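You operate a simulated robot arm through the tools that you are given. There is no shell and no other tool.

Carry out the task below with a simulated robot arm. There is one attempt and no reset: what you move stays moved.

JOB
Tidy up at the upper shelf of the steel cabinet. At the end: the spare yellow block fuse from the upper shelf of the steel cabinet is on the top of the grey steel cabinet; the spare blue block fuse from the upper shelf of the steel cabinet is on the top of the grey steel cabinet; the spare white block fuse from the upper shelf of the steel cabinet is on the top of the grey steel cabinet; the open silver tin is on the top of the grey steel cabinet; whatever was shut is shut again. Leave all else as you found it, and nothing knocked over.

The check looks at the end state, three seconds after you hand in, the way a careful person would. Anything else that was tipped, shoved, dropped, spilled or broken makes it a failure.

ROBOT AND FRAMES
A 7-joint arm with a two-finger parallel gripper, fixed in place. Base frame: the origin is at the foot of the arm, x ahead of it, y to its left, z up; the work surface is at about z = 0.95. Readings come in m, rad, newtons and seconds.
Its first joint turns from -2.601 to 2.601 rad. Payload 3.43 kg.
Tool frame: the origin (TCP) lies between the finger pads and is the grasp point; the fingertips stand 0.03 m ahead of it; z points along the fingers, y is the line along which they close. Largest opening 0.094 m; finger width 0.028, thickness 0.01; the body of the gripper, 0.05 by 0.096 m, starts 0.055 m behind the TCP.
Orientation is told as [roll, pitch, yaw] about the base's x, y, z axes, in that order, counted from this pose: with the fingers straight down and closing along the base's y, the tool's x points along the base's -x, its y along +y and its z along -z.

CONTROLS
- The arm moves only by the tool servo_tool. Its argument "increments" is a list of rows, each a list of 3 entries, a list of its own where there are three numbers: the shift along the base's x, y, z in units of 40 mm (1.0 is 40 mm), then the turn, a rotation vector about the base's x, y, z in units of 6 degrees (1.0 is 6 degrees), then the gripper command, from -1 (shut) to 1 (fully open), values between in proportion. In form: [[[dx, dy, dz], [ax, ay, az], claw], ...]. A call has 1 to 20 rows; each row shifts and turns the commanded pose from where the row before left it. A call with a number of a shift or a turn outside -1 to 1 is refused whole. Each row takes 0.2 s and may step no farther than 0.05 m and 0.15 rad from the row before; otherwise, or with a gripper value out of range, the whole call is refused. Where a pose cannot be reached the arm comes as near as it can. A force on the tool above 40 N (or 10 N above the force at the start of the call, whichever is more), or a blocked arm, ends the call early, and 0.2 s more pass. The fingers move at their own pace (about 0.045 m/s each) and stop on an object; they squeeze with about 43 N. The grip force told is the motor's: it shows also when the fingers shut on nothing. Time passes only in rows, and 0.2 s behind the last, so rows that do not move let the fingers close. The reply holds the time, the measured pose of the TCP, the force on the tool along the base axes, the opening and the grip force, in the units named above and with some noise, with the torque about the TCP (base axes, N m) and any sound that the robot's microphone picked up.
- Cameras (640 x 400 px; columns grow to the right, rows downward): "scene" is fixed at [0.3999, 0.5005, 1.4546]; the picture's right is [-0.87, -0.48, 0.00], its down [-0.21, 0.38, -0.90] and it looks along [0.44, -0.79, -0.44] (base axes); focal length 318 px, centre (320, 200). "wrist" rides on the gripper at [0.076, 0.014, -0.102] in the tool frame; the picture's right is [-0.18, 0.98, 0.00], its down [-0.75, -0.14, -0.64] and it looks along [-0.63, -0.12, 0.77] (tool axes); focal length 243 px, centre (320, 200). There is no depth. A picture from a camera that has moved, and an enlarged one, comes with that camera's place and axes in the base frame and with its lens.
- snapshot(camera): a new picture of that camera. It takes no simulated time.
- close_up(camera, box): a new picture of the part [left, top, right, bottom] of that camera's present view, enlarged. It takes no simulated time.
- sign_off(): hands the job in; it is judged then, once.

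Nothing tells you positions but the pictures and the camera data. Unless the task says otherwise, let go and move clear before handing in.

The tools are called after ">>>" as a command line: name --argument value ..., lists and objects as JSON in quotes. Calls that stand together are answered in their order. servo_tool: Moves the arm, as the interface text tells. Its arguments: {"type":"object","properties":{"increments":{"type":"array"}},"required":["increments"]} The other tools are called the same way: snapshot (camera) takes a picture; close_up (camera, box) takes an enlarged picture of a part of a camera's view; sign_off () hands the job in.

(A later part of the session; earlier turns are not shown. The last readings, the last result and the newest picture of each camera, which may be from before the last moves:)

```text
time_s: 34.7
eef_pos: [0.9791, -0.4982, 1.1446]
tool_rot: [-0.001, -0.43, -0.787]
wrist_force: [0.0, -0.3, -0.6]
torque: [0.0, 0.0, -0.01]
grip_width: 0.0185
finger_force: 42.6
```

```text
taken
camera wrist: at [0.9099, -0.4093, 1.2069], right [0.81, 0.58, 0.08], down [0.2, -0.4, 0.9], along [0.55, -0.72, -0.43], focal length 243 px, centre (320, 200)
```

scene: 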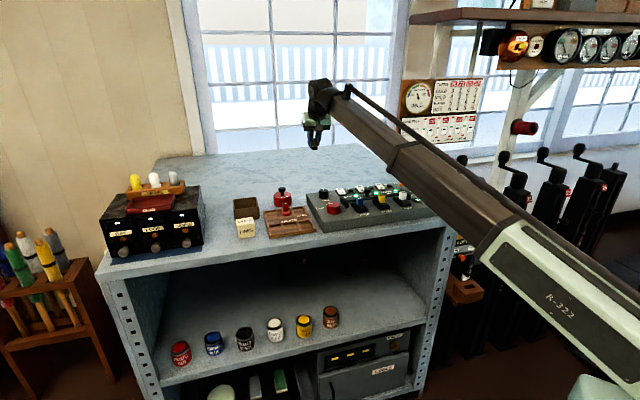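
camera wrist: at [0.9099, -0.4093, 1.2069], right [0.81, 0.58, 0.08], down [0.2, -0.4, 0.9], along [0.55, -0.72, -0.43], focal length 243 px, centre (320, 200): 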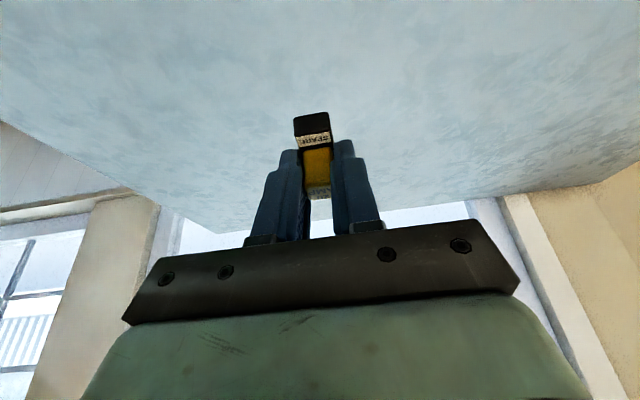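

It's above a clear patch behind the panel. I'll lower most of the way and check the clearance of the boom and camera.

>>> servo_tool --increments '[[[0, 0, -0.3], [0, 0, 0], -1], [[0, 0, -0.6], [0, 0, 0], -1], [[0, 0, -0.6], [0, 0, 0], -1], [[0, 0, -0.6], [0, 0, 0], -1], [[0, 0, -0.6], [0, 0, 0], -1], [[0, 0, -0.5], [0, 0, 0], -1], [[0, 0, -0.2], [0, 0, 0], -1]]'

>>> close_up --camera "scene" --box '[250, 80, 490, 230]'

>>> close_up --camera "wrist" --box '[200, 0, 440, 210]'

```text
time_s: 36.3
eef_pos: [0.9784, -0.5003, 1.011]
tool_rot: [0.0, -0.431, -0.788]
wrist_force: [-0.2, -0.1, -0.5]
torque: [-0.01, 0.02, 0.01]
grip_width: 0.0186
finger_force: 42.9
```

```text
2.67 times, centred on (370, 155) of scene
camera zoom: at [0.3999, 0.5005, 1.4546], right [-0.87, -0.48, 0.0], down [-0.21, 0.38, -0.9], along [0.44, -0.79, -0.44], focal length 847 px, centre (187, 320)
```

zoom: 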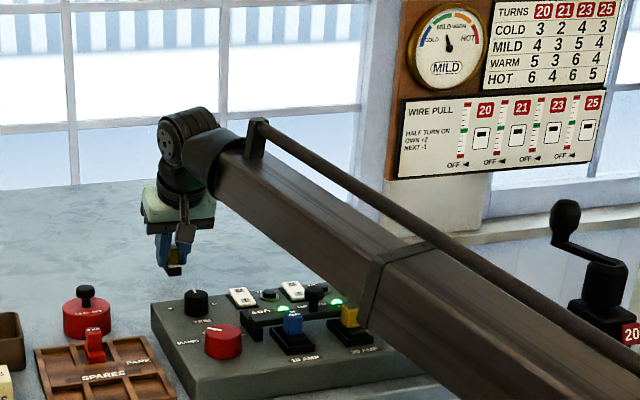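

```text
1.90 times, centred on (320, 105) of wrist
camera zoom: at [0.9088, -0.411, 1.0722], right [0.81, 0.58, 0.08], down [0.19, -0.4, 0.9], along [0.55, -0.72, -0.43], focal length 462 px, centre (320, 381)
```

zoom: 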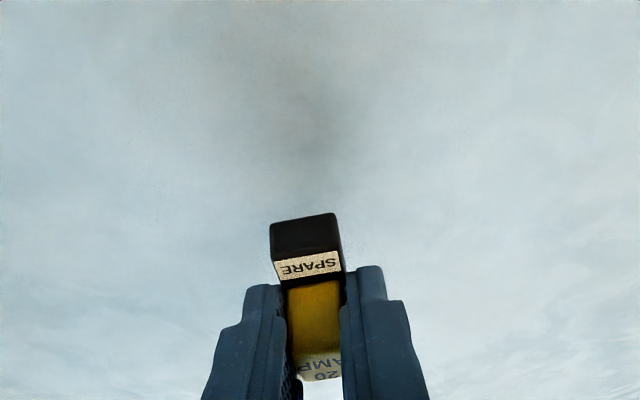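

The boom stays an estimated 4 cm or more above the panel, and the spot is empty. I'll lower the last bit in small steps.

>>> servo_tool --increments '[[[0, 0, -0.2], [0, 0, 0], -1], [[0, 0, -0.15], [0, 0, 0], -1], [[0, 0, -0.08], [0, 0, 0], -1], [[0, 0, 0], [0, 0, 0], -1]]'

>>> close_up --camera "wrist" --box '[200, 0, 440, 210]'

>>> close_up --camera "scene" --box '[290, 140, 370, 190]'

```text
time_s: 37.3
eef_pos: [0.9775, -0.5005, 0.9912]
tool_rot: [0.0, -0.429, -0.787]
wrist_force: [0.3, 0.2, -0.5]
torque: [0.0, 0.04, -0.01]
grip_width: 0.0185
finger_force: 42.9
```

```text
1.90 times, centred on (320, 105) of wrist
camera zoom: at [0.9085, -0.4111, 1.0531], right [0.81, 0.58, 0.08], down [0.19, -0.4, 0.9], along [0.55, -0.72, -0.43], focal length 462 px, centre (320, 381)
```

zoom: 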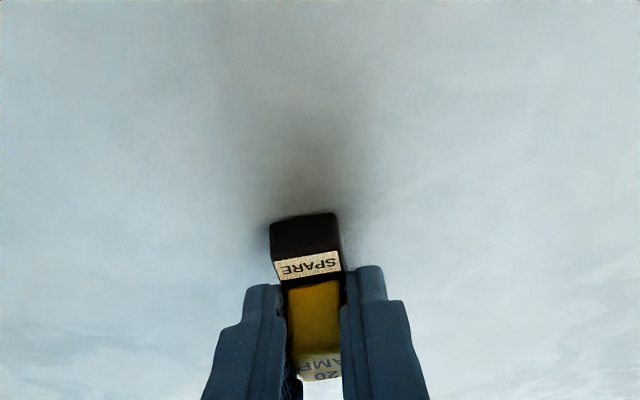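

```text
8.00 times, centred on (330, 165) of scene
camera zoom: at [0.3999, 0.5005, 1.4546], right [-0.87, -0.48, 0.0], down [-0.21, 0.38, -0.9], along [0.44, -0.79, -0.44], focal length 2542 px, centre (240, 480)
```

zoom: 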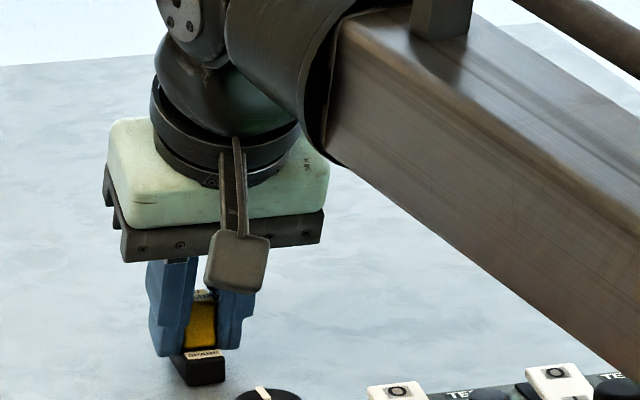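

The fuse is almost touching; I'll lower 2–3 mm more and watch the force.

>>> servo_tool --increments '[[[0, 0, -0.05], [0, 0, 0], -1], [[0, 0, 0], [0, 0, 0], -1]]'

>>> servo_tool --increments '[[[0, 0, -0.03], [0, 0, 0], -1], [[0, 0, 0], [0, 0, 0], -1]]'

```text
time_s: 37.9
eef_pos: [0.9786, -0.5017, 0.9895]
tool_rot: [-0.001, -0.43, -0.788]
wrist_force: [0.2, -0.6, -0.2]
torque: [-0.01, -0.01, 0.01]
grip_width: 0.0186
finger_force: 42.3
```

```text
time_s: 38.5
eef_pos: [0.9786, -0.5002, 0.9888]
tool_rot: [0.001, -0.431, -0.787]
wrist_force: [0.2, 0.6, 8.5]
torque: [0.12, 0.12, -0.02]
grip_width: 0.0186
finger_force: 42.4
```

It touched down (8.5 N), so the shelf and the top are exactly 0.45 m apart. I'll open the fingers slightly and rise.

>>> servo_tool --increments '[[[0, 0, 0], [0, 0, 0], -0.4], [[0, 0, 0], [0, 0, 0], -0.1], [[0, 0, 0], [0, 0, 0], 0.0], [[0, 0, 0], [0, 0, 0], 0.0], [[0, 0, 0.3], [0, 0, 0], 0.0], [[0, 0, 0.5], [0, 0, 0], 0.0], [[0, 0, 0.6], [0, 0, 0], 0.0], [[0, 0, 0.6], [0, 0, 0], 0.0], [[0, 0, 0.6], [0, 0, 0], 0.0], [[0, 0, 0.6], [0, 0, 0], 0.0], [[0, 0, 0.3], [0, 0, 0], 0.0]]'

>>> snapshot --camera "wrist"

>>> snapshot --camera "scene"

```text
time_s: 40.9
eef_pos: [0.9799, -0.5009, 1.1286]
tool_rot: [0.0, -0.428, -0.789]
wrist_force: [-0.4, 0.8, 0.5]
torque: [0.04, 0.0, 0.0]
grip_width: 0.047
finger_force: 0.1
```

```text
taken
camera wrist: at [0.9104, -0.4115, 1.19], right [0.81, 0.58, 0.08], down [0.19, -0.4, 0.9], along [0.55, -0.72, -0.43], focal length 243 px, centre (320, 200)
```

wrist: 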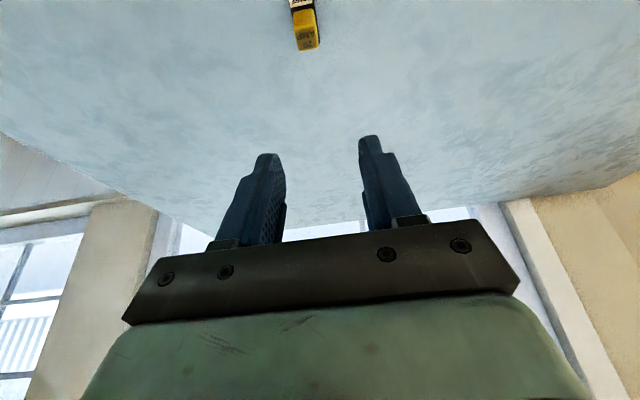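

```text
taken
```

scene: 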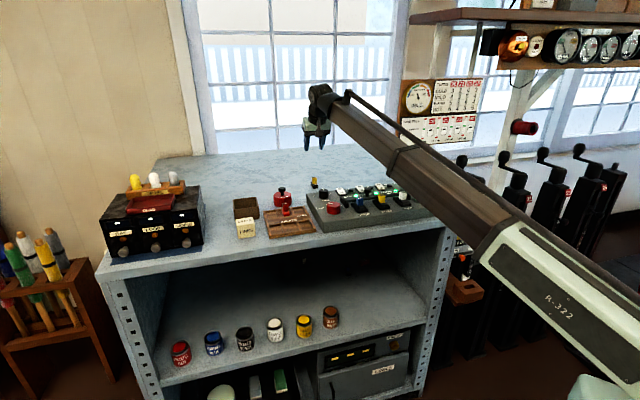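

The yellow fuse stands upright on the cabinet top. Next I go back out over the front and down again to fetch the blue one.

>>> servo_tool --increments '[[[-0.2, 0.2, 0.2], [0, 0, 0], 0.4], [[-0.4, 0.4, 0.1], [0, 0, 0], 0.4], [[-0.53, 0.55, 0], [0, 0, 0], 0.4], [[-0.53, 0.55, 0], [0, 0, 0], 0.4], [[-0.53, 0.55, 0], [0, 0, 0], 0.4], [[-0.53, 0.55, 0], [0, 0, 0], 0.4], [[-0.53, 0.55, 0], [0, 0, 0], 0.4], [[-0.53, 0.55, 0], [0, 0, 0], 0.4], [[-0.53, 0.55, 0], [0, 0, 0], 0.4], [[-0.53, 0.55, 0], [0, 0, 0], 0.4], [[-0.53, 0.55, 0], [0, 0, 0], 0.4], [[-0.53, 0.55, 0], [0, 0, 0], 0.4], [[-0.53, 0.55, 0], [0, 0, 0], 0.4], [[-0.53, 0.55, 0], [0, 0, 0], 0.4], [[-0.53, 0.55, 0], [0, 0, 0], 0.4], [[-0.53, 0.55, 0], [0, 0, 0], 0.4], [[-0.53, 0.55, 0], [0, 0, 0], 0.4], [[-0.53, 0.55, 0], [0, 0, 0], 0.4], [[-0.2, 0.2, 0], [0, 0, 0], 0.4]]'

>>> servo_tool --increments '[[[0, 0, -0.3], [0, 0, 0], 0.4], [[0, 0, -0.7], [0, 0, 0], 0.4], [[0, 0, -0.7], [0, 0, 0], 0.4], [[0, 0, -0.7], [0, 0, 0], 0.4], [[0, 0, -0.7], [0, 0, 0], 0.4], [[0, 0, -0.7], [0, 0, 0], 0.4], [[0, 0, -0.7], [0, 0, 0], 0.4], [[0, 0, -0.7], [0, 0, 0], 0.4], [[0, 0, -0.7], [0, 0, 0], 0.4], [[0, 0, -0.7], [0, 0, 0], 0.4], [[0, 0, -0.7], [0, 0, 0], 0.4], [[0, 0, -0.7], [0, 0, 0], 0.4], [[0, 0, -0.7], [0, 0, 0], 0.4], [[0, 0, -0.7], [0, 0, 0], 0.4], [[0, 0, -0.7], [0, 0, 0], 0.4], [[0, 0, -0.7], [0, 0, 0], 0.4], [[0, 0, -0.7], [0, 0, 0], 0.4], [[0, 0, -0.4], [0, 0, 0], 0.4]]'

```text
time_s: 44.9
eef_pos: [0.6068, -0.1167, 1.1399]
tool_rot: [0.0, -0.43, -0.787]
wrist_force: [0.0, 0.5, 0.0]
torque: [-0.03, 0.04, -0.03]
grip_width: 0.0659
finger_force: 0.0
```

```text
time_s: 48.7
eef_pos: [0.6113, -0.1179, 0.6634]
tool_rot: [0.0, -0.428, -0.787]
wrist_force: [-0.1, 0.1, 0.3]
torque: [-0.01, 0.03, -0.01]
grip_width: 0.0658
finger_force: 0.2
out of reach, approached as far as the arm can: row 11
```

I'm in front of the opening again. Now I go in towards the blue fuse, right of the brown paint tin, tilting the tool to 45°.

>>> servo_tool --increments '[[[0.12, -0.3, 0], [-0.12, -0.12, 0], 0.4], [[0.24, -0.59, 0], [-0.24, -0.24, 0], 0.4], [[0.24, -0.59, 0], [-0.24, -0.24, 0], 0.4], [[0.24, -0.59, 0], [-0.24, -0.24, 0], 0.4], [[0.24, -0.59, 0], [-0.24, -0.24, 0], 0.4], [[0.24, -0.59, 0], [-0.24, -0.24, 0], 0.4], [[0.24, -0.59, 0], [-0.24, -0.24, 0], 0.4], [[0.24, -0.59, 0], [-0.24, -0.24, 0], 0.4], [[0.24, -0.59, 0], [-0.24, -0.24, 0], 0.4], [[0.24, -0.59, 0], [-0.24, -0.24, 0], 0.4], [[0.12, -0.3, 0], [-0.12, -0.12, 0], 0.4]]'

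>>> snapshot --camera "wrist"

>>> snapshot --camera "scene"

```text
time_s: 51.1
eef_pos: [0.7088, -0.3527, 0.6633]
tool_rot: [0.002, -0.786, -0.788]
wrist_force: [-0.3, -0.5, 0.4]
torque: [0.02, 0.0, 0.01]
grip_width: 0.0659
finger_force: 0.1
```

```text
taken
camera wrist: at [0.6289, -0.2535, 0.6812], right [0.79, 0.6, 0.13], down [-0.04, -0.16, 0.99], along [0.61, -0.78, -0.1], focal length 243 px, centre (320, 200)
```

wrist: 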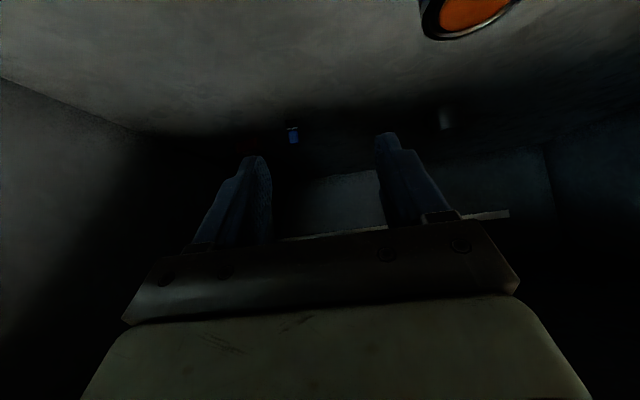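

```text
taken
```

scene: 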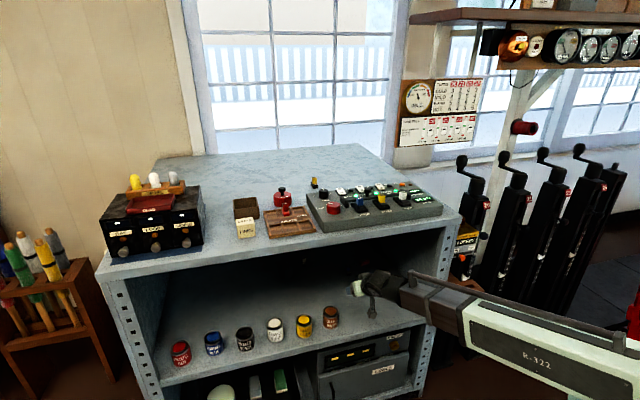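

The blue fuse is visible ahead with nothing in between. I'll go closer, steepening the tool.

>>> servo_tool --increments '[[[0.25, -0.5, -0.1], [0.3, 0.3, 0], 0.4], [[0.25, -0.5, -0.1], [0.3, 0.3, 0], 0.4], [[0.25, -0.5, -0.1], [0.3, 0.3, 0], 0.4], [[0.25, -0.5, -0.1], [0.3, 0.3, 0], 0.4], [[0.25, -0.5, -0.1], [0.3, 0.3, 0], 0.4], [[0.25, -0.5, -0.1], [0.3, 0.3, 0], 0.4], [[0.25, -0.5, -0.1], [0.3, 0.3, 0], 0.4], [[0.25, -0.5, -0.1], [0.3, 0.3, 0], 0.4]]'

>>> snapshot --camera "wrist"

>>> close_up --camera "wrist" --box '[230, 60, 390, 160]'

```text
time_s: 52.9
eef_pos: [0.7864, -0.5139, 0.633]
tool_rot: [-0.001, -0.429, -0.786]
wrist_force: [-0.9, -0.3, 0.0]
torque: [0.05, 0.01, 0.01]
grip_width: 0.0657
finger_force: 0.0
```

```text
taken
camera wrist: at [0.7164, -0.4239, 0.6957], right [0.81, 0.58, 0.08], down [0.2, -0.4, 0.9], along [0.55, -0.72, -0.43], focal length 243 px, centre (320, 200)
```

wrist: 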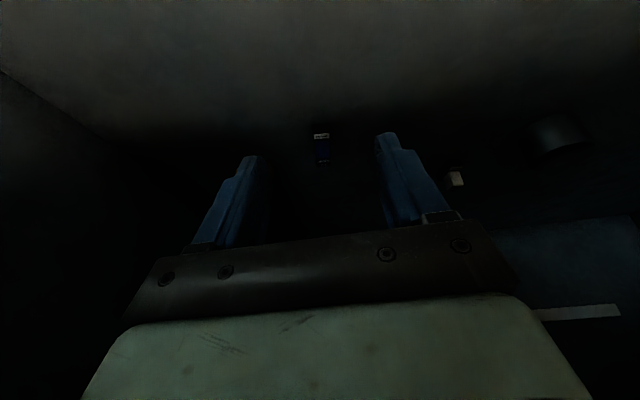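

```text
4.00 times, centred on (310, 110) of wrist
camera zoom: at [0.7164, -0.4239, 0.6957], right [0.81, 0.58, 0.08], down [0.2, -0.4, 0.9], along [0.55, -0.72, -0.43], focal length 970 px, centre (360, 560)
```

zoom: 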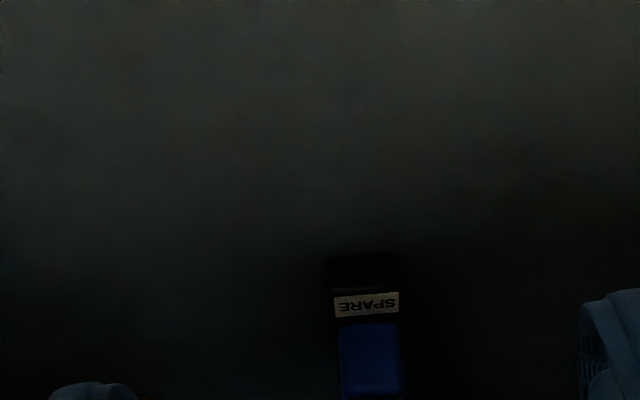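

The blue fuse's center is at about (0.855, −0.592), with its long axis near −54.5°; the red 30 A block sits about 9 cm to the side. I'll line up above the blue fuse.

>>> servo_tool --increments '[[[0.318, -0.356, -0.165], [0, 0, -0.315], 0.25], [[0.318, -0.356, -0.165], [0, 0, -0.315], 0.25], [[0.318, -0.356, -0.165], [0, 0, -0.315], 0.25], [[0.318, -0.356, -0.165], [0, 0, -0.315], 0.25], [[0.318, -0.356, -0.165], [0, 0, -0.315], 0.25], [[0, 0, 0], [0, 0, 0], 0.25]]'

>>> snapshot --camera "wrist"

>>> close_up --camera "wrist" --box '[240, 40, 400, 140]'

```text
time_s: 54.3
eef_pos: [0.8525, -0.5842, 0.5987]
tool_rot: [0.0, -0.428, -0.953]
wrist_force: [-0.6, 0.0, 0.0]
torque: [-0.02, -0.03, 0.03]
grip_width: 0.0589
finger_force: 0.0
```

```text
taken
camera wrist: at [0.7983, -0.4851, 0.6603], right [0.9, 0.43, 0.08], down [0.13, -0.42, 0.9], along [0.42, -0.8, -0.43], focal length 243 px, centre (320, 200)
```

wrist: 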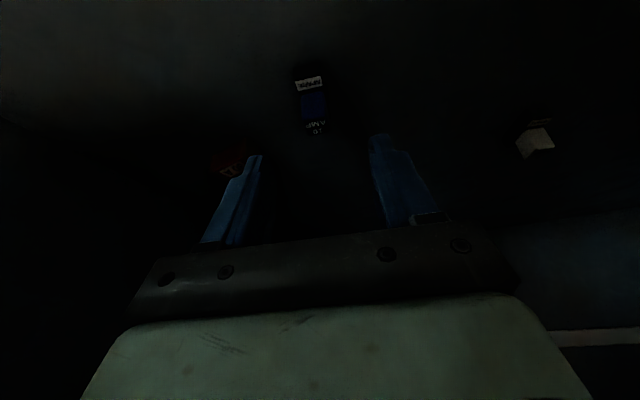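

```text
4.00 times, centred on (320, 90) of wrist
camera zoom: at [0.7983, -0.4851, 0.6603], right [0.9, 0.43, 0.08], down [0.13, -0.42, 0.9], along [0.42, -0.8, -0.43], focal length 970 px, centre (320, 640)
```

zoom: 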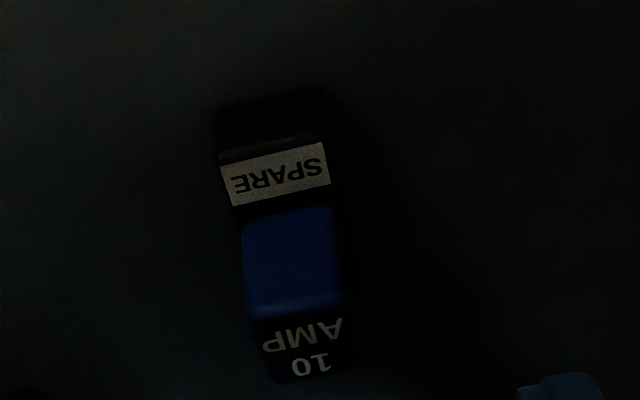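

Fingers and fuse line up to 2 mm. I'll shift forward 1 cm, lower around the blue fuse and close.

>>> servo_tool --increments '[[[0.06, -0.12, 0], [0, 0, 0], 0.25], [[0.055, -0.12, -0.2], [0, 0, 0], 0.25], [[0, 0, -0.35], [0, 0, 0], 0.25], [[0, 0, -0.35], [0, 0, 0], 0.25], [[0, 0, -0.35], [0, 0, 0], 0.25], [[0, 0, -0.15], [0, 0, 0], 0.25], [[0, 0, 0], [0, 0, 0], 0.25]]'

>>> close_up --camera "wrist" --box '[200, 60, 440, 210]'

```text
time_s: 55.9
eef_pos: [0.8561, -0.5942, 0.5434]
tool_rot: [0.0, -0.429, -0.95]
wrist_force: [0.5, 0.0, 0.5]
torque: [-0.03, -0.01, 0.02]
grip_width: 0.0587
finger_force: 0.2
```

```text
2.67 times, centred on (320, 135) of wrist
camera zoom: at [0.8024, -0.4949, 0.6054], right [0.9, 0.43, 0.08], down [0.13, -0.42, 0.9], along [0.42, -0.8, -0.43], focal length 647 px, centre (320, 373)
```

zoom: 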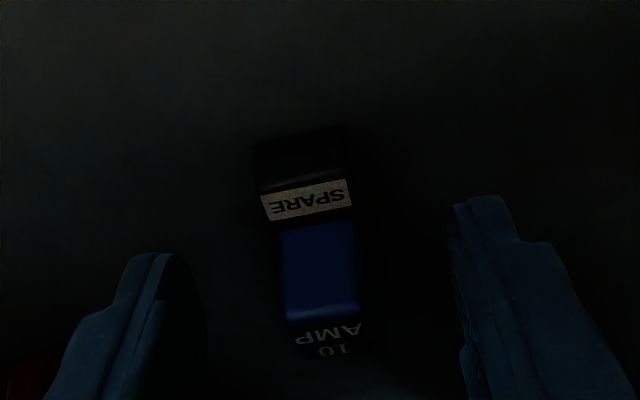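

The blue fuse sits between the fingers just as the yellow one did. I'll drop the last 5 mm and close.

>>> servo_tool --increments '[[[0, 0, -0.12], [0, 0, 0], 0.2], [[0, 0, 0], [0, 0, 0], -0.1], [[0, 0, 0], [0, 0, 0], -0.45], [[0, 0, 0], [0, 0, 0], -1], [[0, 0, 0], [0, 0, 0], -1], [[0, 0, 0], [0, 0, 0], -1]]'

>>> close_up --camera "wrist" --box '[200, 60, 440, 210]'

```text
time_s: 57.3
eef_pos: [0.8555, -0.5953, 0.5395]
tool_rot: [-0.001, -0.429, -0.95]
wrist_force: [-0.3, -0.7, -0.6]
torque: [0.01, -0.05, -0.01]
grip_width: 0.0186
finger_force: 43.3
```

```text
2.67 times, centred on (320, 135) of wrist
camera zoom: at [0.802, -0.495, 0.6006], right [0.9, 0.43, 0.08], down [0.13, -0.42, 0.9], along [0.42, -0.8, -0.43], focal length 647 px, centre (320, 373)
```

zoom: 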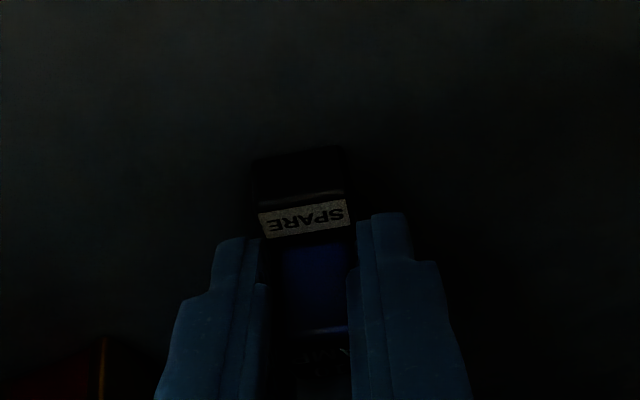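

The blue fuse is gripped. Now the reverse path out.

>>> servo_tool --increments '[[[0, 0, 0.2], [0, 0, 0], -1], [[0, 0, 0.4], [0, 0, 0], -1], [[0, 0, 0.5], [0, 0, 0], -1], [[0, 0, 0.5], [0, 0, 0], -1], [[0, 0, 0.5], [0, 0, 0], -1], [[-0.432, 0.509, 0.05], [0, 0, 0.39], -1], [[-0.432, 0.509, 0.05], [0, 0, 0.39], -1], [[-0.432, 0.509, 0.05], [0, 0, 0.39], -1], [[-0.432, 0.509, 0.05], [0, 0, 0.39], -1], [[-0.25, 0.5, 0.1], [-0.3, -0.3, 0], -1], [[-0.25, 0.5, 0.1], [-0.3, -0.3, 0], -1], [[-0.25, 0.5, 0.1], [-0.3, -0.3, 0], -1], [[-0.25, 0.5, 0.1], [-0.3, -0.3, 0], -1], [[-0.25, 0.5, 0.1], [-0.3, -0.3, 0], -1], [[-0.25, 0.5, 0.1], [-0.3, -0.3, 0], -1], [[-0.25, 0.5, 0.1], [-0.3, -0.3, 0], -1], [[-0.25, 0.5, 0.1], [-0.3, -0.3, 0], -1]]'

>>> snapshot --camera "wrist"

```text
time_s: 60.9
eef_pos: [0.7084, -0.351, 0.6627]
tool_rot: [0.003, -0.787, -0.791]
wrist_force: [-0.3, -0.7, -0.1]
torque: [0.02, 0.01, 0.0]
grip_width: 0.0187
finger_force: 42.9
```

```text
taken
camera wrist: at [0.6284, -0.2524, 0.6807], right [0.79, 0.6, 0.13], down [-0.05, -0.16, 0.99], along [0.61, -0.78, -0.1], focal length 243 px, centre (320, 200)
```

wrist: 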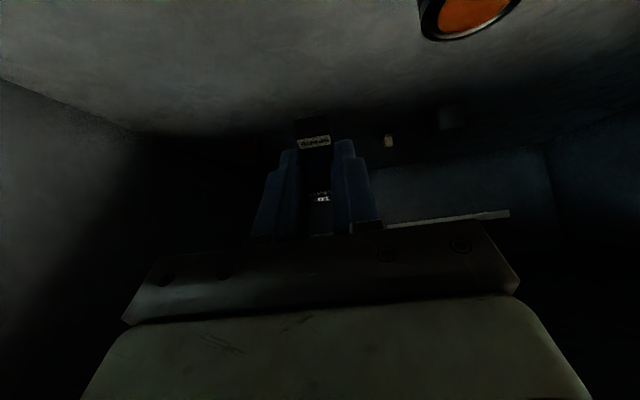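

Still holding it. I'll back fully out and raise in front of the cabinet.

>>> servo_tool --increments '[[[-0.12, 0.3, 0], [0.12, 0.12, 0], -1], [[-0.24, 0.59, 0], [0.24, 0.24, 0], -1], [[-0.24, 0.59, 0], [0.24, 0.24, 0], -1], [[-0.24, 0.59, 0], [0.24, 0.24, 0], -1], [[-0.24, 0.59, 0], [0.24, 0.24, 0], -1], [[-0.24, 0.59, 0], [0.24, 0.24, 0], -1], [[-0.24, 0.59, 0], [0.24, 0.24, 0], -1], [[-0.24, 0.59, 0], [0.24, 0.24, 0], -1], [[-0.24, 0.59, 0], [0.24, 0.24, 0], -1], [[-0.24, 0.59, 0], [0.24, 0.24, 0], -1], [[-0.06, 0.3, 0], [0.12, 0.12, 0], -1], [[0, 0, 0.3], [0, 0, 0], -1], [[0, 0, 0.6], [0, 0, 0], -1]]'

>>> servo_tool --increments '[[[0, 0, 0.4], [0, 0, 0], -1], [[0, 0, 0.7], [0, 0, 0], -1], [[0, 0, 0.7], [0, 0, 0], -1], [[0, 0, 0.7], [0, 0, 0], -1], [[0, 0, 0.7], [0, 0, 0], -1], [[0, 0, 0.7], [0, 0, 0], -1], [[0, 0, 0.7], [0, 0, 0], -1], [[0, 0, 0.7], [0, 0, 0], -1], [[0, 0, 0.7], [0, 0, 0], -1], [[0, 0, 0.7], [0, 0, 0], -1], [[0, 0, 0.7], [0, 0, 0], -1], [[0, 0, 0.7], [0, 0, 0], -1], [[0, 0, 0.7], [0, 0, 0], -1], [[0, 0, 0.7], [0, 0, 0], -1], [[0, 0, 0.7], [0, 0, 0], -1], [[0, 0, 0.7], [0, 0, 0], -1], [[0, 0, 0.5], [0, 0, 0], -1]]'

>>> snapshot --camera "scene"

```text
time_s: 63.7
eef_pos: [0.6134, -0.1166, 0.6983]
tool_rot: [0.001, -0.43, -0.79]
wrist_force: [0.4, -0.1, 0.0]
torque: [0.01, 0.02, 0.02]
grip_width: 0.0185
finger_force: 43.1
```

```text
time_s: 67.3
eef_pos: [0.6121, -0.117, 1.1527]
tool_rot: [0.0, -0.43, -0.788]
wrist_force: [-0.8, 0.2, -0.3]
torque: [0.01, -0.03, 0.01]
grip_width: 0.0184
finger_force: 43.5
```

```text
taken
```

scene: 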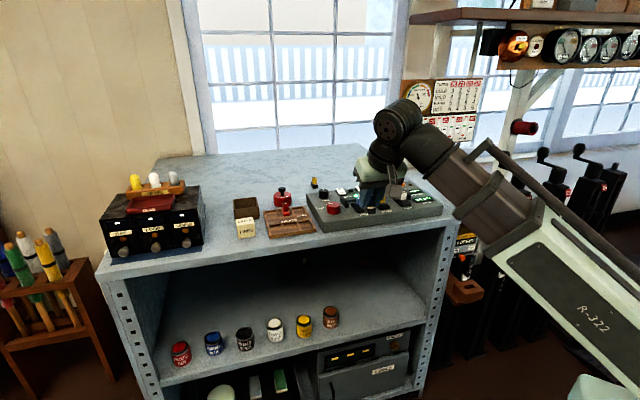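

Now I carry the blue fuse over to about (0.909, −0.562), roughly 9 cm beside the yellow one.

>>> servo_tool --increments '[[[0.2, -0.3, 0], [0, 0, 0], -1], [[0.4125, -0.618, 0], [0, 0, 0], -1], [[0.4125, -0.618, 0], [0, 0, 0], -1], [[0.4125, -0.618, 0], [0, 0, 0], -1], [[0.4125, -0.618, 0], [0, 0, 0], -1], [[0.4125, -0.618, 0], [0, 0, 0], -1], [[0.4125, -0.618, 0], [0, 0, 0], -1], [[0.4125, -0.618, 0], [0, 0, 0], -1], [[0.4125, -0.618, 0], [0, 0, 0], -1], [[0.4125, -0.618, 0], [0, 0, 0], -1], [[0.4125, -0.618, 0], [0, 0, 0], -1], [[0.4125, -0.618, 0], [0, 0, 0], -1], [[0.4125, -0.618, 0], [0, 0, 0], -1], [[0.4125, -0.618, 0], [0, 0, 0], -1], [[0.4125, -0.618, 0], [0, 0, 0], -1], [[0.4125, -0.618, 0], [0, 0, 0], -1], [[0.4125, -0.618, 0], [0, 0, 0], -1], [[0.4125, -0.618, 0], [0, 0, 0], -1], [[0.2, -0.3, 0], [0, 0, 0], -1]]'

>>> snapshot --camera "wrist"

>>> snapshot --camera "scene"

```text
time_s: 71.3
eef_pos: [0.9098, -0.5614, 1.1566]
tool_rot: [0.0, -0.429, -0.789]
wrist_force: [-0.9, -0.2, 0.2]
torque: [0.0, -0.02, -0.03]
grip_width: 0.0186
finger_force: 43.7
```

```text
taken
camera wrist: at [0.8395, -0.4721, 1.2177], right [0.81, 0.57, 0.08], down [0.19, -0.4, 0.9], along [0.55, -0.72, -0.43], focal length 243 px, centre (320, 200)
```

wrist: 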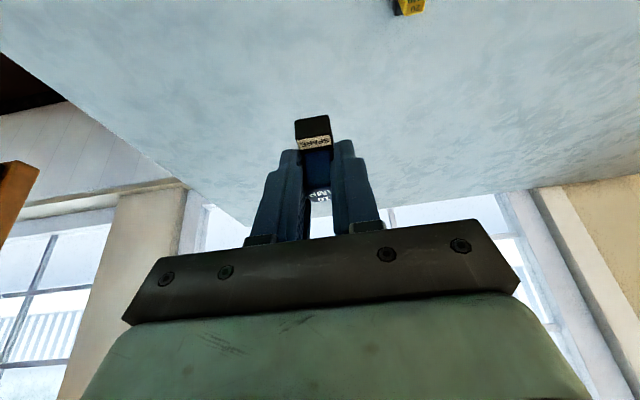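

```text
taken
```

scene: 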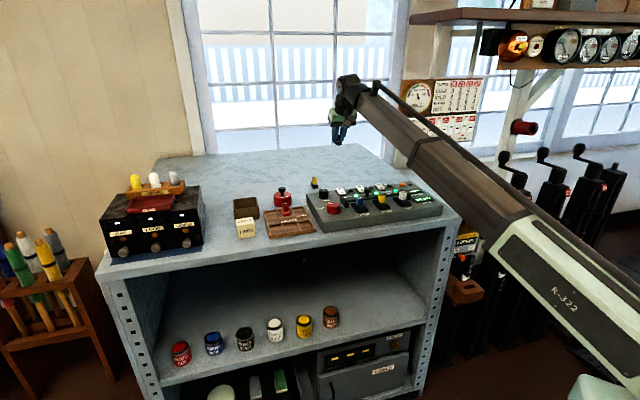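

The spot is free and the yellow fuse is well aside. Lowering.

>>> servo_tool --increments '[[[0, 0, -0.3], [0, 0, 0], -1], [[0, 0, -0.6], [0, 0, 0], -1], [[0, 0, -0.6], [0, 0, 0], -1], [[0, 0, -0.6], [0, 0, 0], -1], [[0, 0, -0.6], [0, 0, 0], -1], [[0, 0, -0.6], [0, 0, 0], -1], [[0, 0, -0.5], [0, 0, 0], -1], [[0, 0, -0.2], [0, 0, 0], -1], [[0, 0, -0.1], [0, 0, 0], -1], [[0, 0, 0], [0, 0, 0], -1]]'

>>> servo_tool --increments '[[[0, 0, -0.05], [0, 0, 0], -1], [[0, 0, 0], [0, 0, 0], -1]]'

>>> close_up --camera "wrist" --box '[200, 0, 440, 210]'

>>> close_up --camera "scene" --box '[290, 80, 450, 220]'

```text
time_s: 73.5
eef_pos: [0.9088, -0.5595, 0.9908]
tool_rot: [0.001, -0.429, -0.788]
wrist_force: [-0.4, -0.2, 0.1]
torque: [-0.01, 0.03, 0.02]
grip_width: 0.0181
finger_force: 43.0
```

```text
time_s: 74.1
eef_pos: [0.9082, -0.56, 0.9885]
tool_rot: [0.0, -0.43, -0.789]
wrist_force: [-1.2, 0.8, 2.7]
torque: [0.04, -0.01, 0.02]
grip_width: 0.0182
finger_force: 43.4
```

```text
1.90 times, centred on (320, 105) of wrist
camera zoom: at [0.8396, -0.4704, 1.0506], right [0.81, 0.57, 0.08], down [0.19, -0.4, 0.9], along [0.55, -0.72, -0.43], focal length 462 px, centre (320, 381)
```

zoom: 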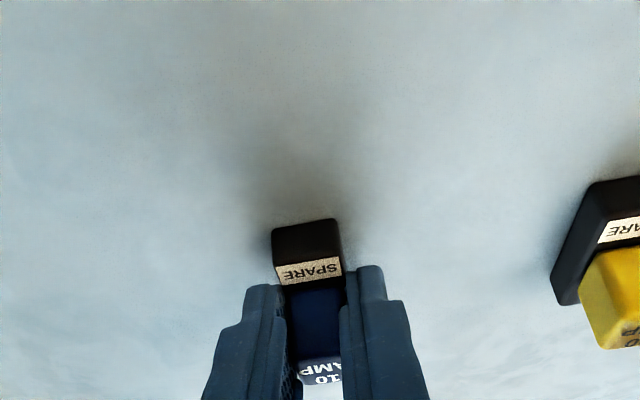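

```text
2.86 times, centred on (370, 150) of scene
camera zoom: at [0.3999, 0.5005, 1.4546], right [-0.87, -0.48, 0.0], down [-0.21, 0.38, -0.9], along [0.44, -0.79, -0.44], focal length 908 px, centre (177, 343)
```

zoom: 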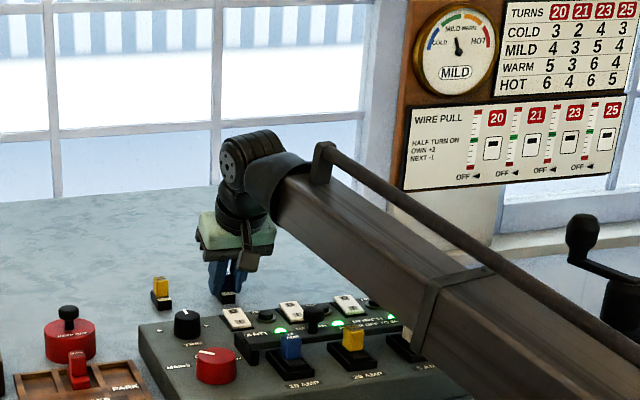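

It is in contact (2.7 N). Releasing and rising.

>>> servo_tool --increments '[[[0, 0, 0], [0, 0, 0], -0.4], [[0, 0, 0], [0, 0, 0], -0.1], [[0, 0, 0], [0, 0, 0], 0.0], [[0, 0, 0], [0, 0, 0], 0.0], [[0, 0, 0.3], [0, 0, 0], 0.0], [[0, 0, 0.5], [0, 0, 0], 0.0], [[0, 0, 0.6], [0, 0, 0], 0.0], [[0, 0, 0.6], [0, 0, 0], 0.0], [[0, 0, 0.6], [0, 0, 0], 0.0], [[0, 0, 0.6], [0, 0, 0], 0.0], [[0, 0, 0.5], [0, 0, 0], 0.0], [[0, 0, 0.3], [0, 0, 0], 0.0]]'

>>> snapshot --camera "wrist"

>>> close_up --camera "scene" --box '[270, 120, 430, 220]'

```text
time_s: 76.7
eef_pos: [0.9084, -0.5593, 1.1497]
tool_rot: [0.0, -0.429, -0.791]
wrist_force: [-0.2, 0.2, 0.7]
torque: [0.03, 0.01, 0.01]
grip_width: 0.0472
finger_force: 0.2
```

```text
taken
camera wrist: at [0.839, -0.4694, 1.211], right [0.81, 0.57, 0.08], down [0.19, -0.4, 0.9], along [0.55, -0.72, -0.43], focal length 243 px, centre (320, 200)
```

wrist: 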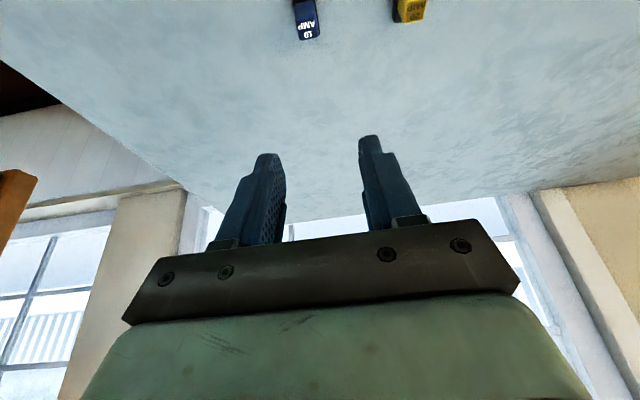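

```text
4.00 times, centred on (350, 170) of scene
camera zoom: at [0.3999, 0.5005, 1.4546], right [-0.87, -0.48, 0.0], down [-0.21, 0.38, -0.9], along [0.44, -0.79, -0.44], focal length 1271 px, centre (200, 320)
```

zoom: 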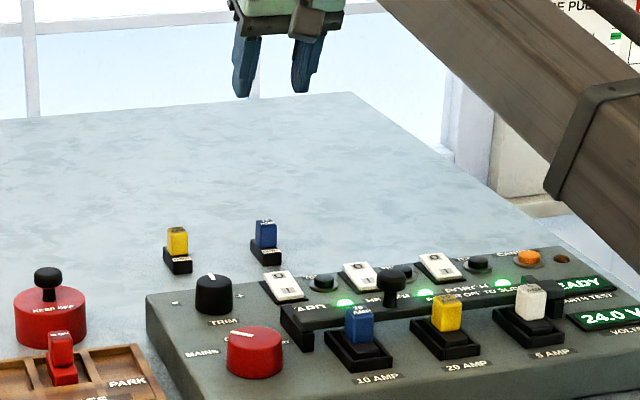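

Both fuses stand upright on the top, and nothing else has been disturbed. Next I'll go back out and down for the open tin, as it stands close in front of the white fuse.

>>> servo_tool --increments '[[[-0.2, 0.3, 0], [0, 0, 0], 0.6], [[-0.41, 0.612, 0], [0, 0, 0], 0.6], [[-0.41, 0.612, 0], [0, 0, 0], 0.6], [[-0.41, 0.612, 0], [0, 0, 0], 0.6], [[-0.41, 0.612, 0], [0, 0, 0], 0.6], [[-0.41, 0.612, 0], [0, 0, 0], 0.6], [[-0.41, 0.612, 0], [0, 0, 0], 0.6], [[-0.41, 0.612, 0], [0, 0, 0], 0.6], [[-0.41, 0.612, 0], [0, 0, 0], 0.6], [[-0.41, 0.612, 0], [0, 0, 0], 0.6], [[-0.41, 0.612, 0], [0, 0, 0], 0.6], [[-0.41, 0.612, 0], [0, 0, 0], 0.6], [[-0.41, 0.612, 0], [0, 0, 0], 0.6], [[-0.41, 0.612, 0], [0, 0, 0], 0.6], [[-0.41, 0.612, 0], [0, 0, 0], 0.6], [[-0.41, 0.612, 0], [0, 0, 0], 0.6], [[-0.41, 0.612, 0], [0, 0, 0], 0.6], [[-0.41, 0.612, 0], [0, 0, 0], 0.6], [[-0.2, 0.3, 0], [0, 0, 0], 0.6]]'

>>> servo_tool --increments '[[[0, 0, -0.4], [0, 0, 0], 0.6], [[0, 0, -0.7], [0, 0, 0], 0.6], [[0, 0, -0.7], [0, 0, 0], 0.6], [[0, 0, -0.7], [0, 0, 0], 0.6], [[0, 0, -0.7], [0, 0, 0], 0.6], [[0, 0, -0.7], [0, 0, 0], 0.6], [[0, 0, -0.7], [0, 0, 0], 0.6], [[0, 0, -0.7], [0, 0, 0], 0.6], [[0, 0, -0.7], [0, 0, 0], 0.6], [[0, 0, -0.7], [0, 0, 0], 0.6], [[0, 0, -0.7], [0, 0, 0], 0.6], [[0, 0, -0.7], [0, 0, 0], 0.6], [[0, 0, -0.7], [0, 0, 0], 0.6], [[0, 0, -0.7], [0, 0, 0], 0.6], [[0, 0, -0.7], [0, 0, 0], 0.6], [[0, 0, -0.7], [0, 0, 0], 0.6], [[0, 0, -0.7], [0, 0, 0], 0.6], [[0, 0, -0.4], [0, 0, 0], 0.6]]'

```text
time_s: 80.7
eef_pos: [0.613, -0.1168, 1.147]
tool_rot: [0.0, -0.428, -0.789]
wrist_force: [-0.1, -0.3, 0.4]
torque: [-0.03, 0.01, -0.02]
grip_width: 0.0755
finger_force: 0.1
```

```text
time_s: 84.5
eef_pos: [0.6179, -0.1191, 0.6691]
tool_rot: [0.003, -0.43, -0.791]
wrist_force: [0.4, 0.8, -0.2]
torque: [0.02, 0.01, -0.03]
grip_width: 0.0752
finger_force: 0.1
```

I'm in front of the shelf again. Moving in toward the tin above the paint tins, tilting to 45°.

>>> servo_tool --increments '[[[0.3, -0.144, 0], [-0.12, -0.12, 0], 0.6], [[0.606, -0.288, 0], [-0.24, -0.24, 0], 0.6], [[0.606, -0.288, 0], [-0.24, -0.24, 0], 0.6], [[0.606, -0.288, 0], [-0.24, -0.24, 0], 0.6], [[0.606, -0.288, 0], [-0.24, -0.24, 0], 0.6], [[0.606, -0.288, 0], [-0.24, -0.24, 0], 0.6], [[0.606, -0.288, 0], [-0.24, -0.24, 0], 0.6], [[0.606, -0.288, 0], [-0.24, -0.24, 0], 0.6], [[0.606, -0.288, 0], [-0.24, -0.24, 0], 0.6], [[0.606, -0.288, 0], [-0.24, -0.24, 0], 0.6], [[0.606, -0.288, 0], [-0.12, -0.12, 0], 0.6], [[0.606, -0.288, 0], [0, 0, 0], 0.6], [[0.606, -0.288, 0], [0, 0, 0], 0.6], [[0.3, -0.144, 0], [0, 0, 0], 0.6]]'

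>>> snapshot --camera "wrist"

>>> snapshot --camera "scene"

>>> close_up --camera "wrist" --box '[230, 70, 390, 170]'

```text
time_s: 87.5
eef_pos: [0.9286, -0.268, 0.6685]
tool_rot: [0.002, -0.786, -0.788]
wrist_force: [0.3, 0.0, 0.1]
torque: [-0.01, 0.0, 0.02]
grip_width: 0.0751
finger_force: 0.0
```

```text
taken
camera wrist: at [0.8492, -0.1692, 0.6874], right [0.79, 0.6, 0.13], down [-0.04, -0.16, 0.99], along [0.61, -0.78, -0.1], focal length 243 px, centre (320, 200)
```

wrist: 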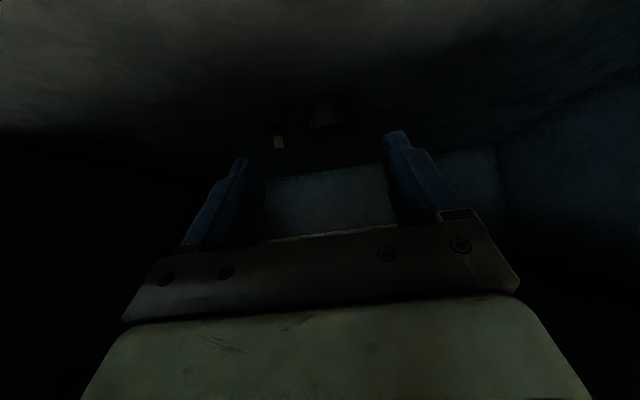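

```text
taken
```

scene: 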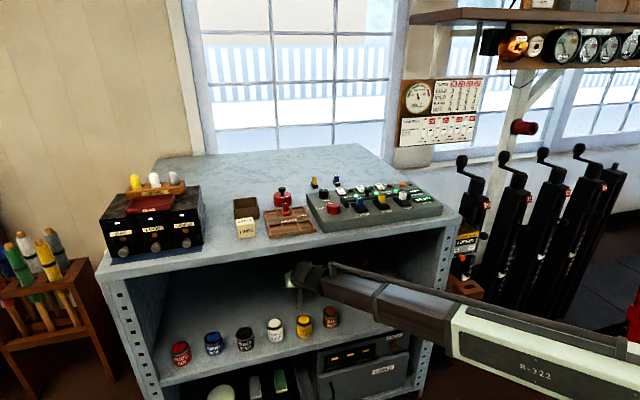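

```text
4.00 times, centred on (310, 120) of wrist
camera zoom: at [0.8492, -0.1692, 0.6874], right [0.79, 0.6, 0.13], down [-0.04, -0.16, 0.99], along [0.61, -0.78, -0.1], focal length 970 px, centre (360, 520)
```

zoom: 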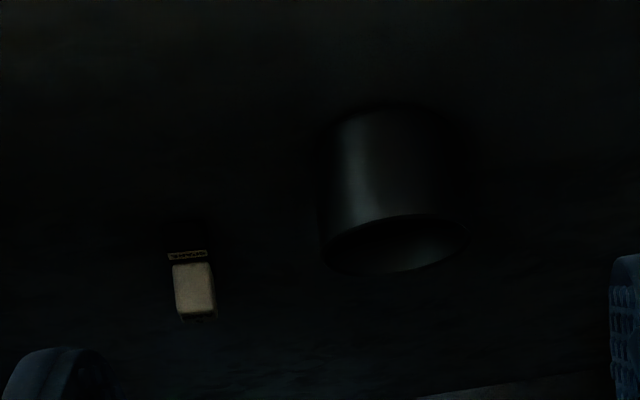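

The tin's centre is at about (1.104, −0.442), roughly 57 mm across and 45 mm tall. I'll go nearer with a steeper tool to look into it from above.

>>> servo_tool --increments '[[[0.468, -0.461, -0.07], [0.276, 0.276, 0], 0.8], [[0.468, -0.461, -0.07], [0.276, 0.276, 0], 0.8], [[0.468, -0.461, -0.07], [0.276, 0.276, 0], 0.8], [[0.468, -0.461, -0.07], [0.276, 0.276, 0], 0.8], [[0.468, -0.461, -0.07], [0.276, 0.276, 0], 0.8], [[0.468, -0.461, -0.07], [0.276, 0.276, 0], 0.8], [[0.468, -0.461, -0.07], [0.276, 0.276, 0], 0.8], [[0, 0, 0], [0, 0, 0], 0.8]]'

>>> snapshot --camera "wrist"

>>> close_up --camera "wrist" --box '[220, 40, 420, 165]'

>>> close_up --camera "scene" --box '[240, 220, 400, 320]'

```text
time_s: 89.3
eef_pos: [1.0619, -0.3972, 0.6473]
tool_rot: [0.001, -0.498, -0.79]
wrist_force: [0.2, -0.5, -0.1]
torque: [-0.01, 0.02, -0.04]
grip_width: 0.0844
finger_force: 0.0
```

```text
taken
camera wrist: at [0.9893, -0.305, 0.7014], right [0.81, 0.58, 0.09], down [0.15, -0.35, 0.92], along [0.57, -0.74, -0.37], focal length 243 px, centre (320, 200)
```

wrist: 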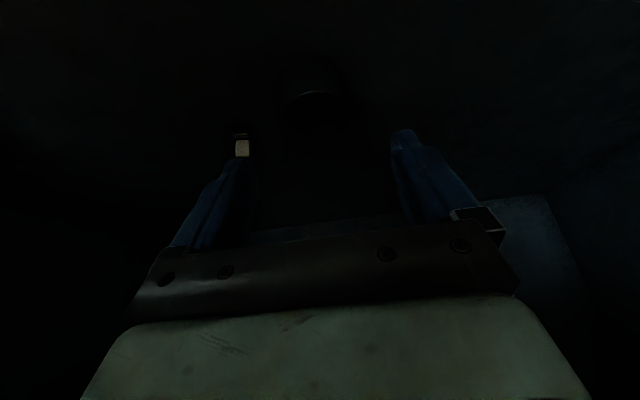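

```text
3.20 times, centred on (320, 102) of wrist
camera zoom: at [0.9893, -0.305, 0.7014], right [0.81, 0.58, 0.09], down [0.15, -0.35, 0.92], along [0.57, -0.74, -0.37], focal length 776 px, centre (320, 512)
```

zoom: 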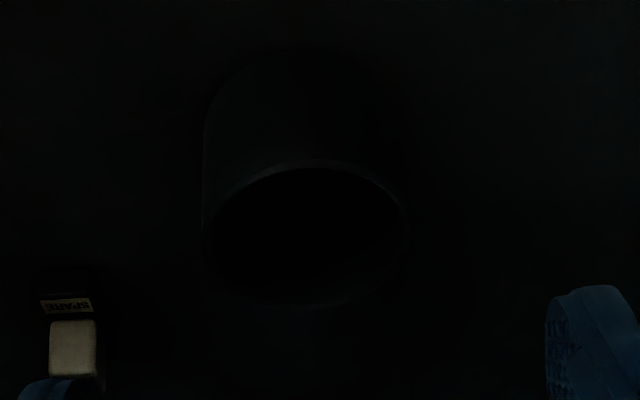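

```text
4.00 times, centred on (320, 270) of scene
camera zoom: at [0.3999, 0.5005, 1.4546], right [-0.87, -0.48, 0.0], down [-0.21, 0.38, -0.9], along [0.44, -0.79, -0.44], focal length 1271 px, centre (320, -80)
```

zoom: 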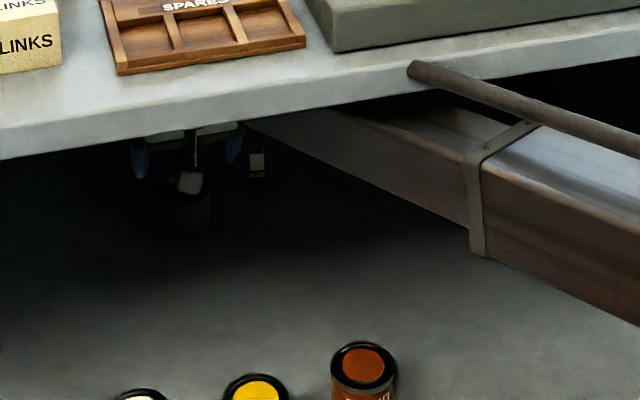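

The boom's upper rod appears very close to the cabinet top's front edge. I'll look at that closely before doing anything else.

>>> close_up --camera "scene" --box '[310, 215, 390, 265]'

>>> close_up --camera "scene" --box '[328, 223, 360, 243]'

```text
8.00 times, centred on (350, 240) of scene
camera zoom: at [0.3999, 0.5005, 1.4546], right [-0.87, -0.48, 0.0], down [-0.21, 0.38, -0.9], along [0.44, -0.79, -0.44], focal length 2542 px, centre (80, -120)
```

zoom: 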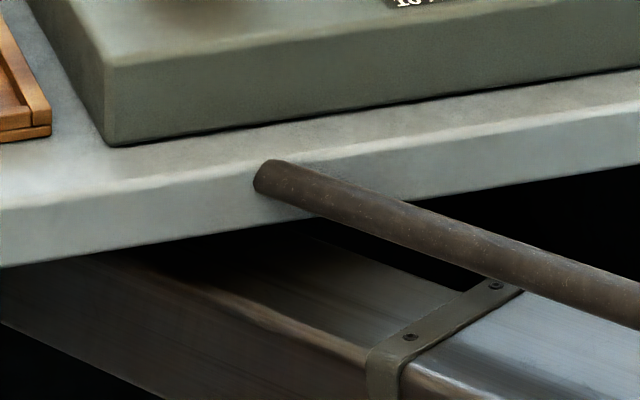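

```text
16.00 times, centred on (344, 233) of scene
camera zoom: at [0.3999, 0.5005, 1.4546], right [-0.87, -0.48, 0.0], down [-0.21, 0.38, -0.9], along [0.44, -0.79, -0.44], focal length 5084 px, centre (-64, -328)
```

zoom: 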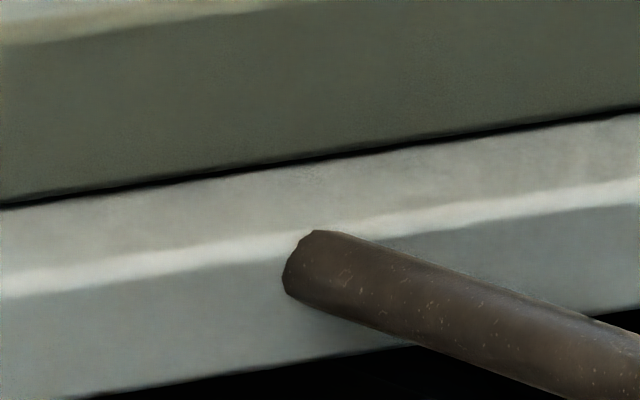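

The rod is drawn cutting into the slab's edge, so the boom is too high here. I'll lower at once before going on, and keep lower from now on.

>>> servo_tool --increments '[[[0, 0, -0.4], [0, 0, 0], 0.9], [[0, 0, -0.5], [0, 0, 0], 0.9], [[0, 0, -0.3], [0, 0, 0], 0.9], [[0, 0, 0], [0, 0, 0], 0.9]]'

>>> close_up --camera "scene" --box '[230, 215, 390, 315]'

>>> close_up --camera "wrist" --box '[180, 40, 440, 200]'

```text
time_s: 90.3
eef_pos: [1.06, -0.3969, 0.6009]
tool_rot: [0.001, -0.498, -0.788]
wrist_force: [-0.6, 0.3, 0.5]
torque: [-0.01, 0.02, 0.01]
grip_width: 0.089
finger_force: 0.0
```

```text
4.00 times, centred on (310, 265) of scene
camera zoom: at [0.3999, 0.5005, 1.4546], right [-0.87, -0.48, 0.0], down [-0.21, 0.38, -0.9], along [0.44, -0.79, -0.44], focal length 1271 px, centre (360, -60)
```

zoom: 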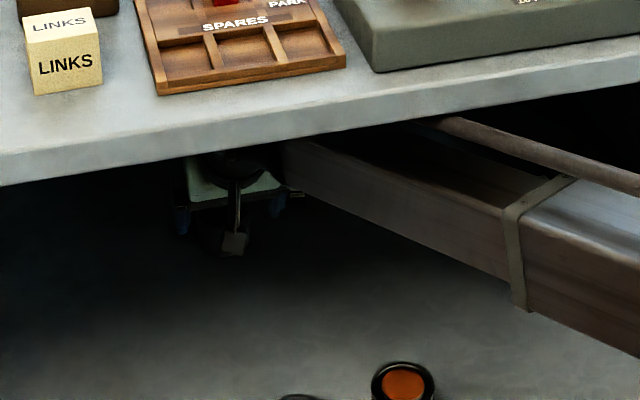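

```text
2.46 times, centred on (310, 120) of wrist
camera zoom: at [0.9871, -0.3045, 0.6549], right [0.81, 0.58, 0.09], down [0.15, -0.35, 0.92], along [0.57, -0.74, -0.37], focal length 597 px, centre (345, 397)
```

zoom: 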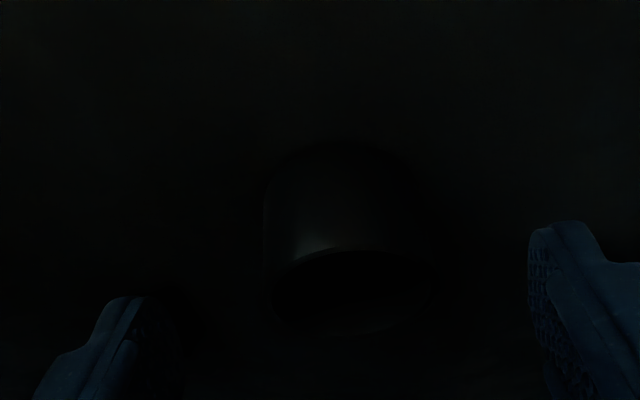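

The boom is back under the slab edge with clearance. I'll move over the tin, high enough to clear its rim, to test the reach.

>>> servo_tool --increments '[[[0.25, -0.255, 0], [0, 0, 0], 1], [[0.25, -0.255, 0], [0, 0, 0], 1], [[0.25, -0.255, 0], [0, 0, 0], 1], [[0.25, -0.255, 0], [0, 0, 0], 1], [[0, 0, 0], [0, 0, 0], 1]]'

>>> close_up --camera "wrist" --box '[180, 40, 440, 200]'

>>> close_up --camera "scene" --box '[250, 230, 330, 290]'

```text
time_s: 91.5
eef_pos: [1.0999, -0.4369, 0.6007]
tool_rot: [0.0, -0.497, -0.787]
wrist_force: [-0.1, -0.1, 0.4]
torque: [0.01, 0.02, 0.01]
grip_width: 0.0941
finger_force: 0.0
```

```text
2.46 times, centred on (310, 120) of wrist
camera zoom: at [1.0272, -0.3453, 0.6557], right [0.81, 0.58, 0.09], down [0.15, -0.35, 0.92], along [0.57, -0.74, -0.37], focal length 597 px, centre (345, 397)
```

zoom: 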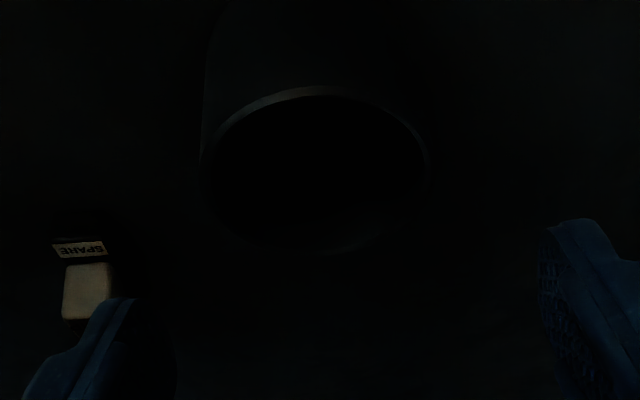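

```text
6.67 times, centred on (290, 260) of scene
camera zoom: at [0.3999, 0.5005, 1.4546], right [-0.87, -0.48, 0.0], down [-0.21, 0.38, -0.9], along [0.44, -0.79, -0.44], focal length 2118 px, centre (520, -200)
```

zoom: 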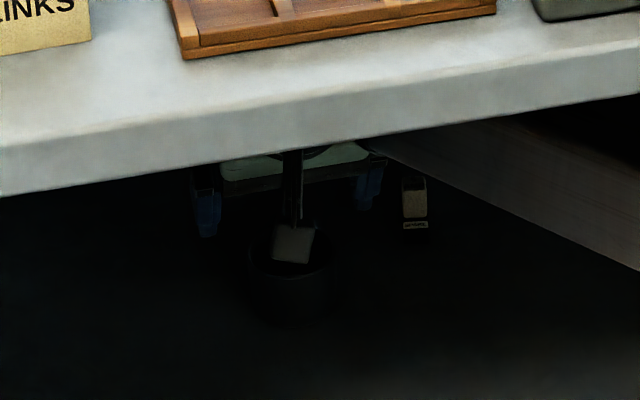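

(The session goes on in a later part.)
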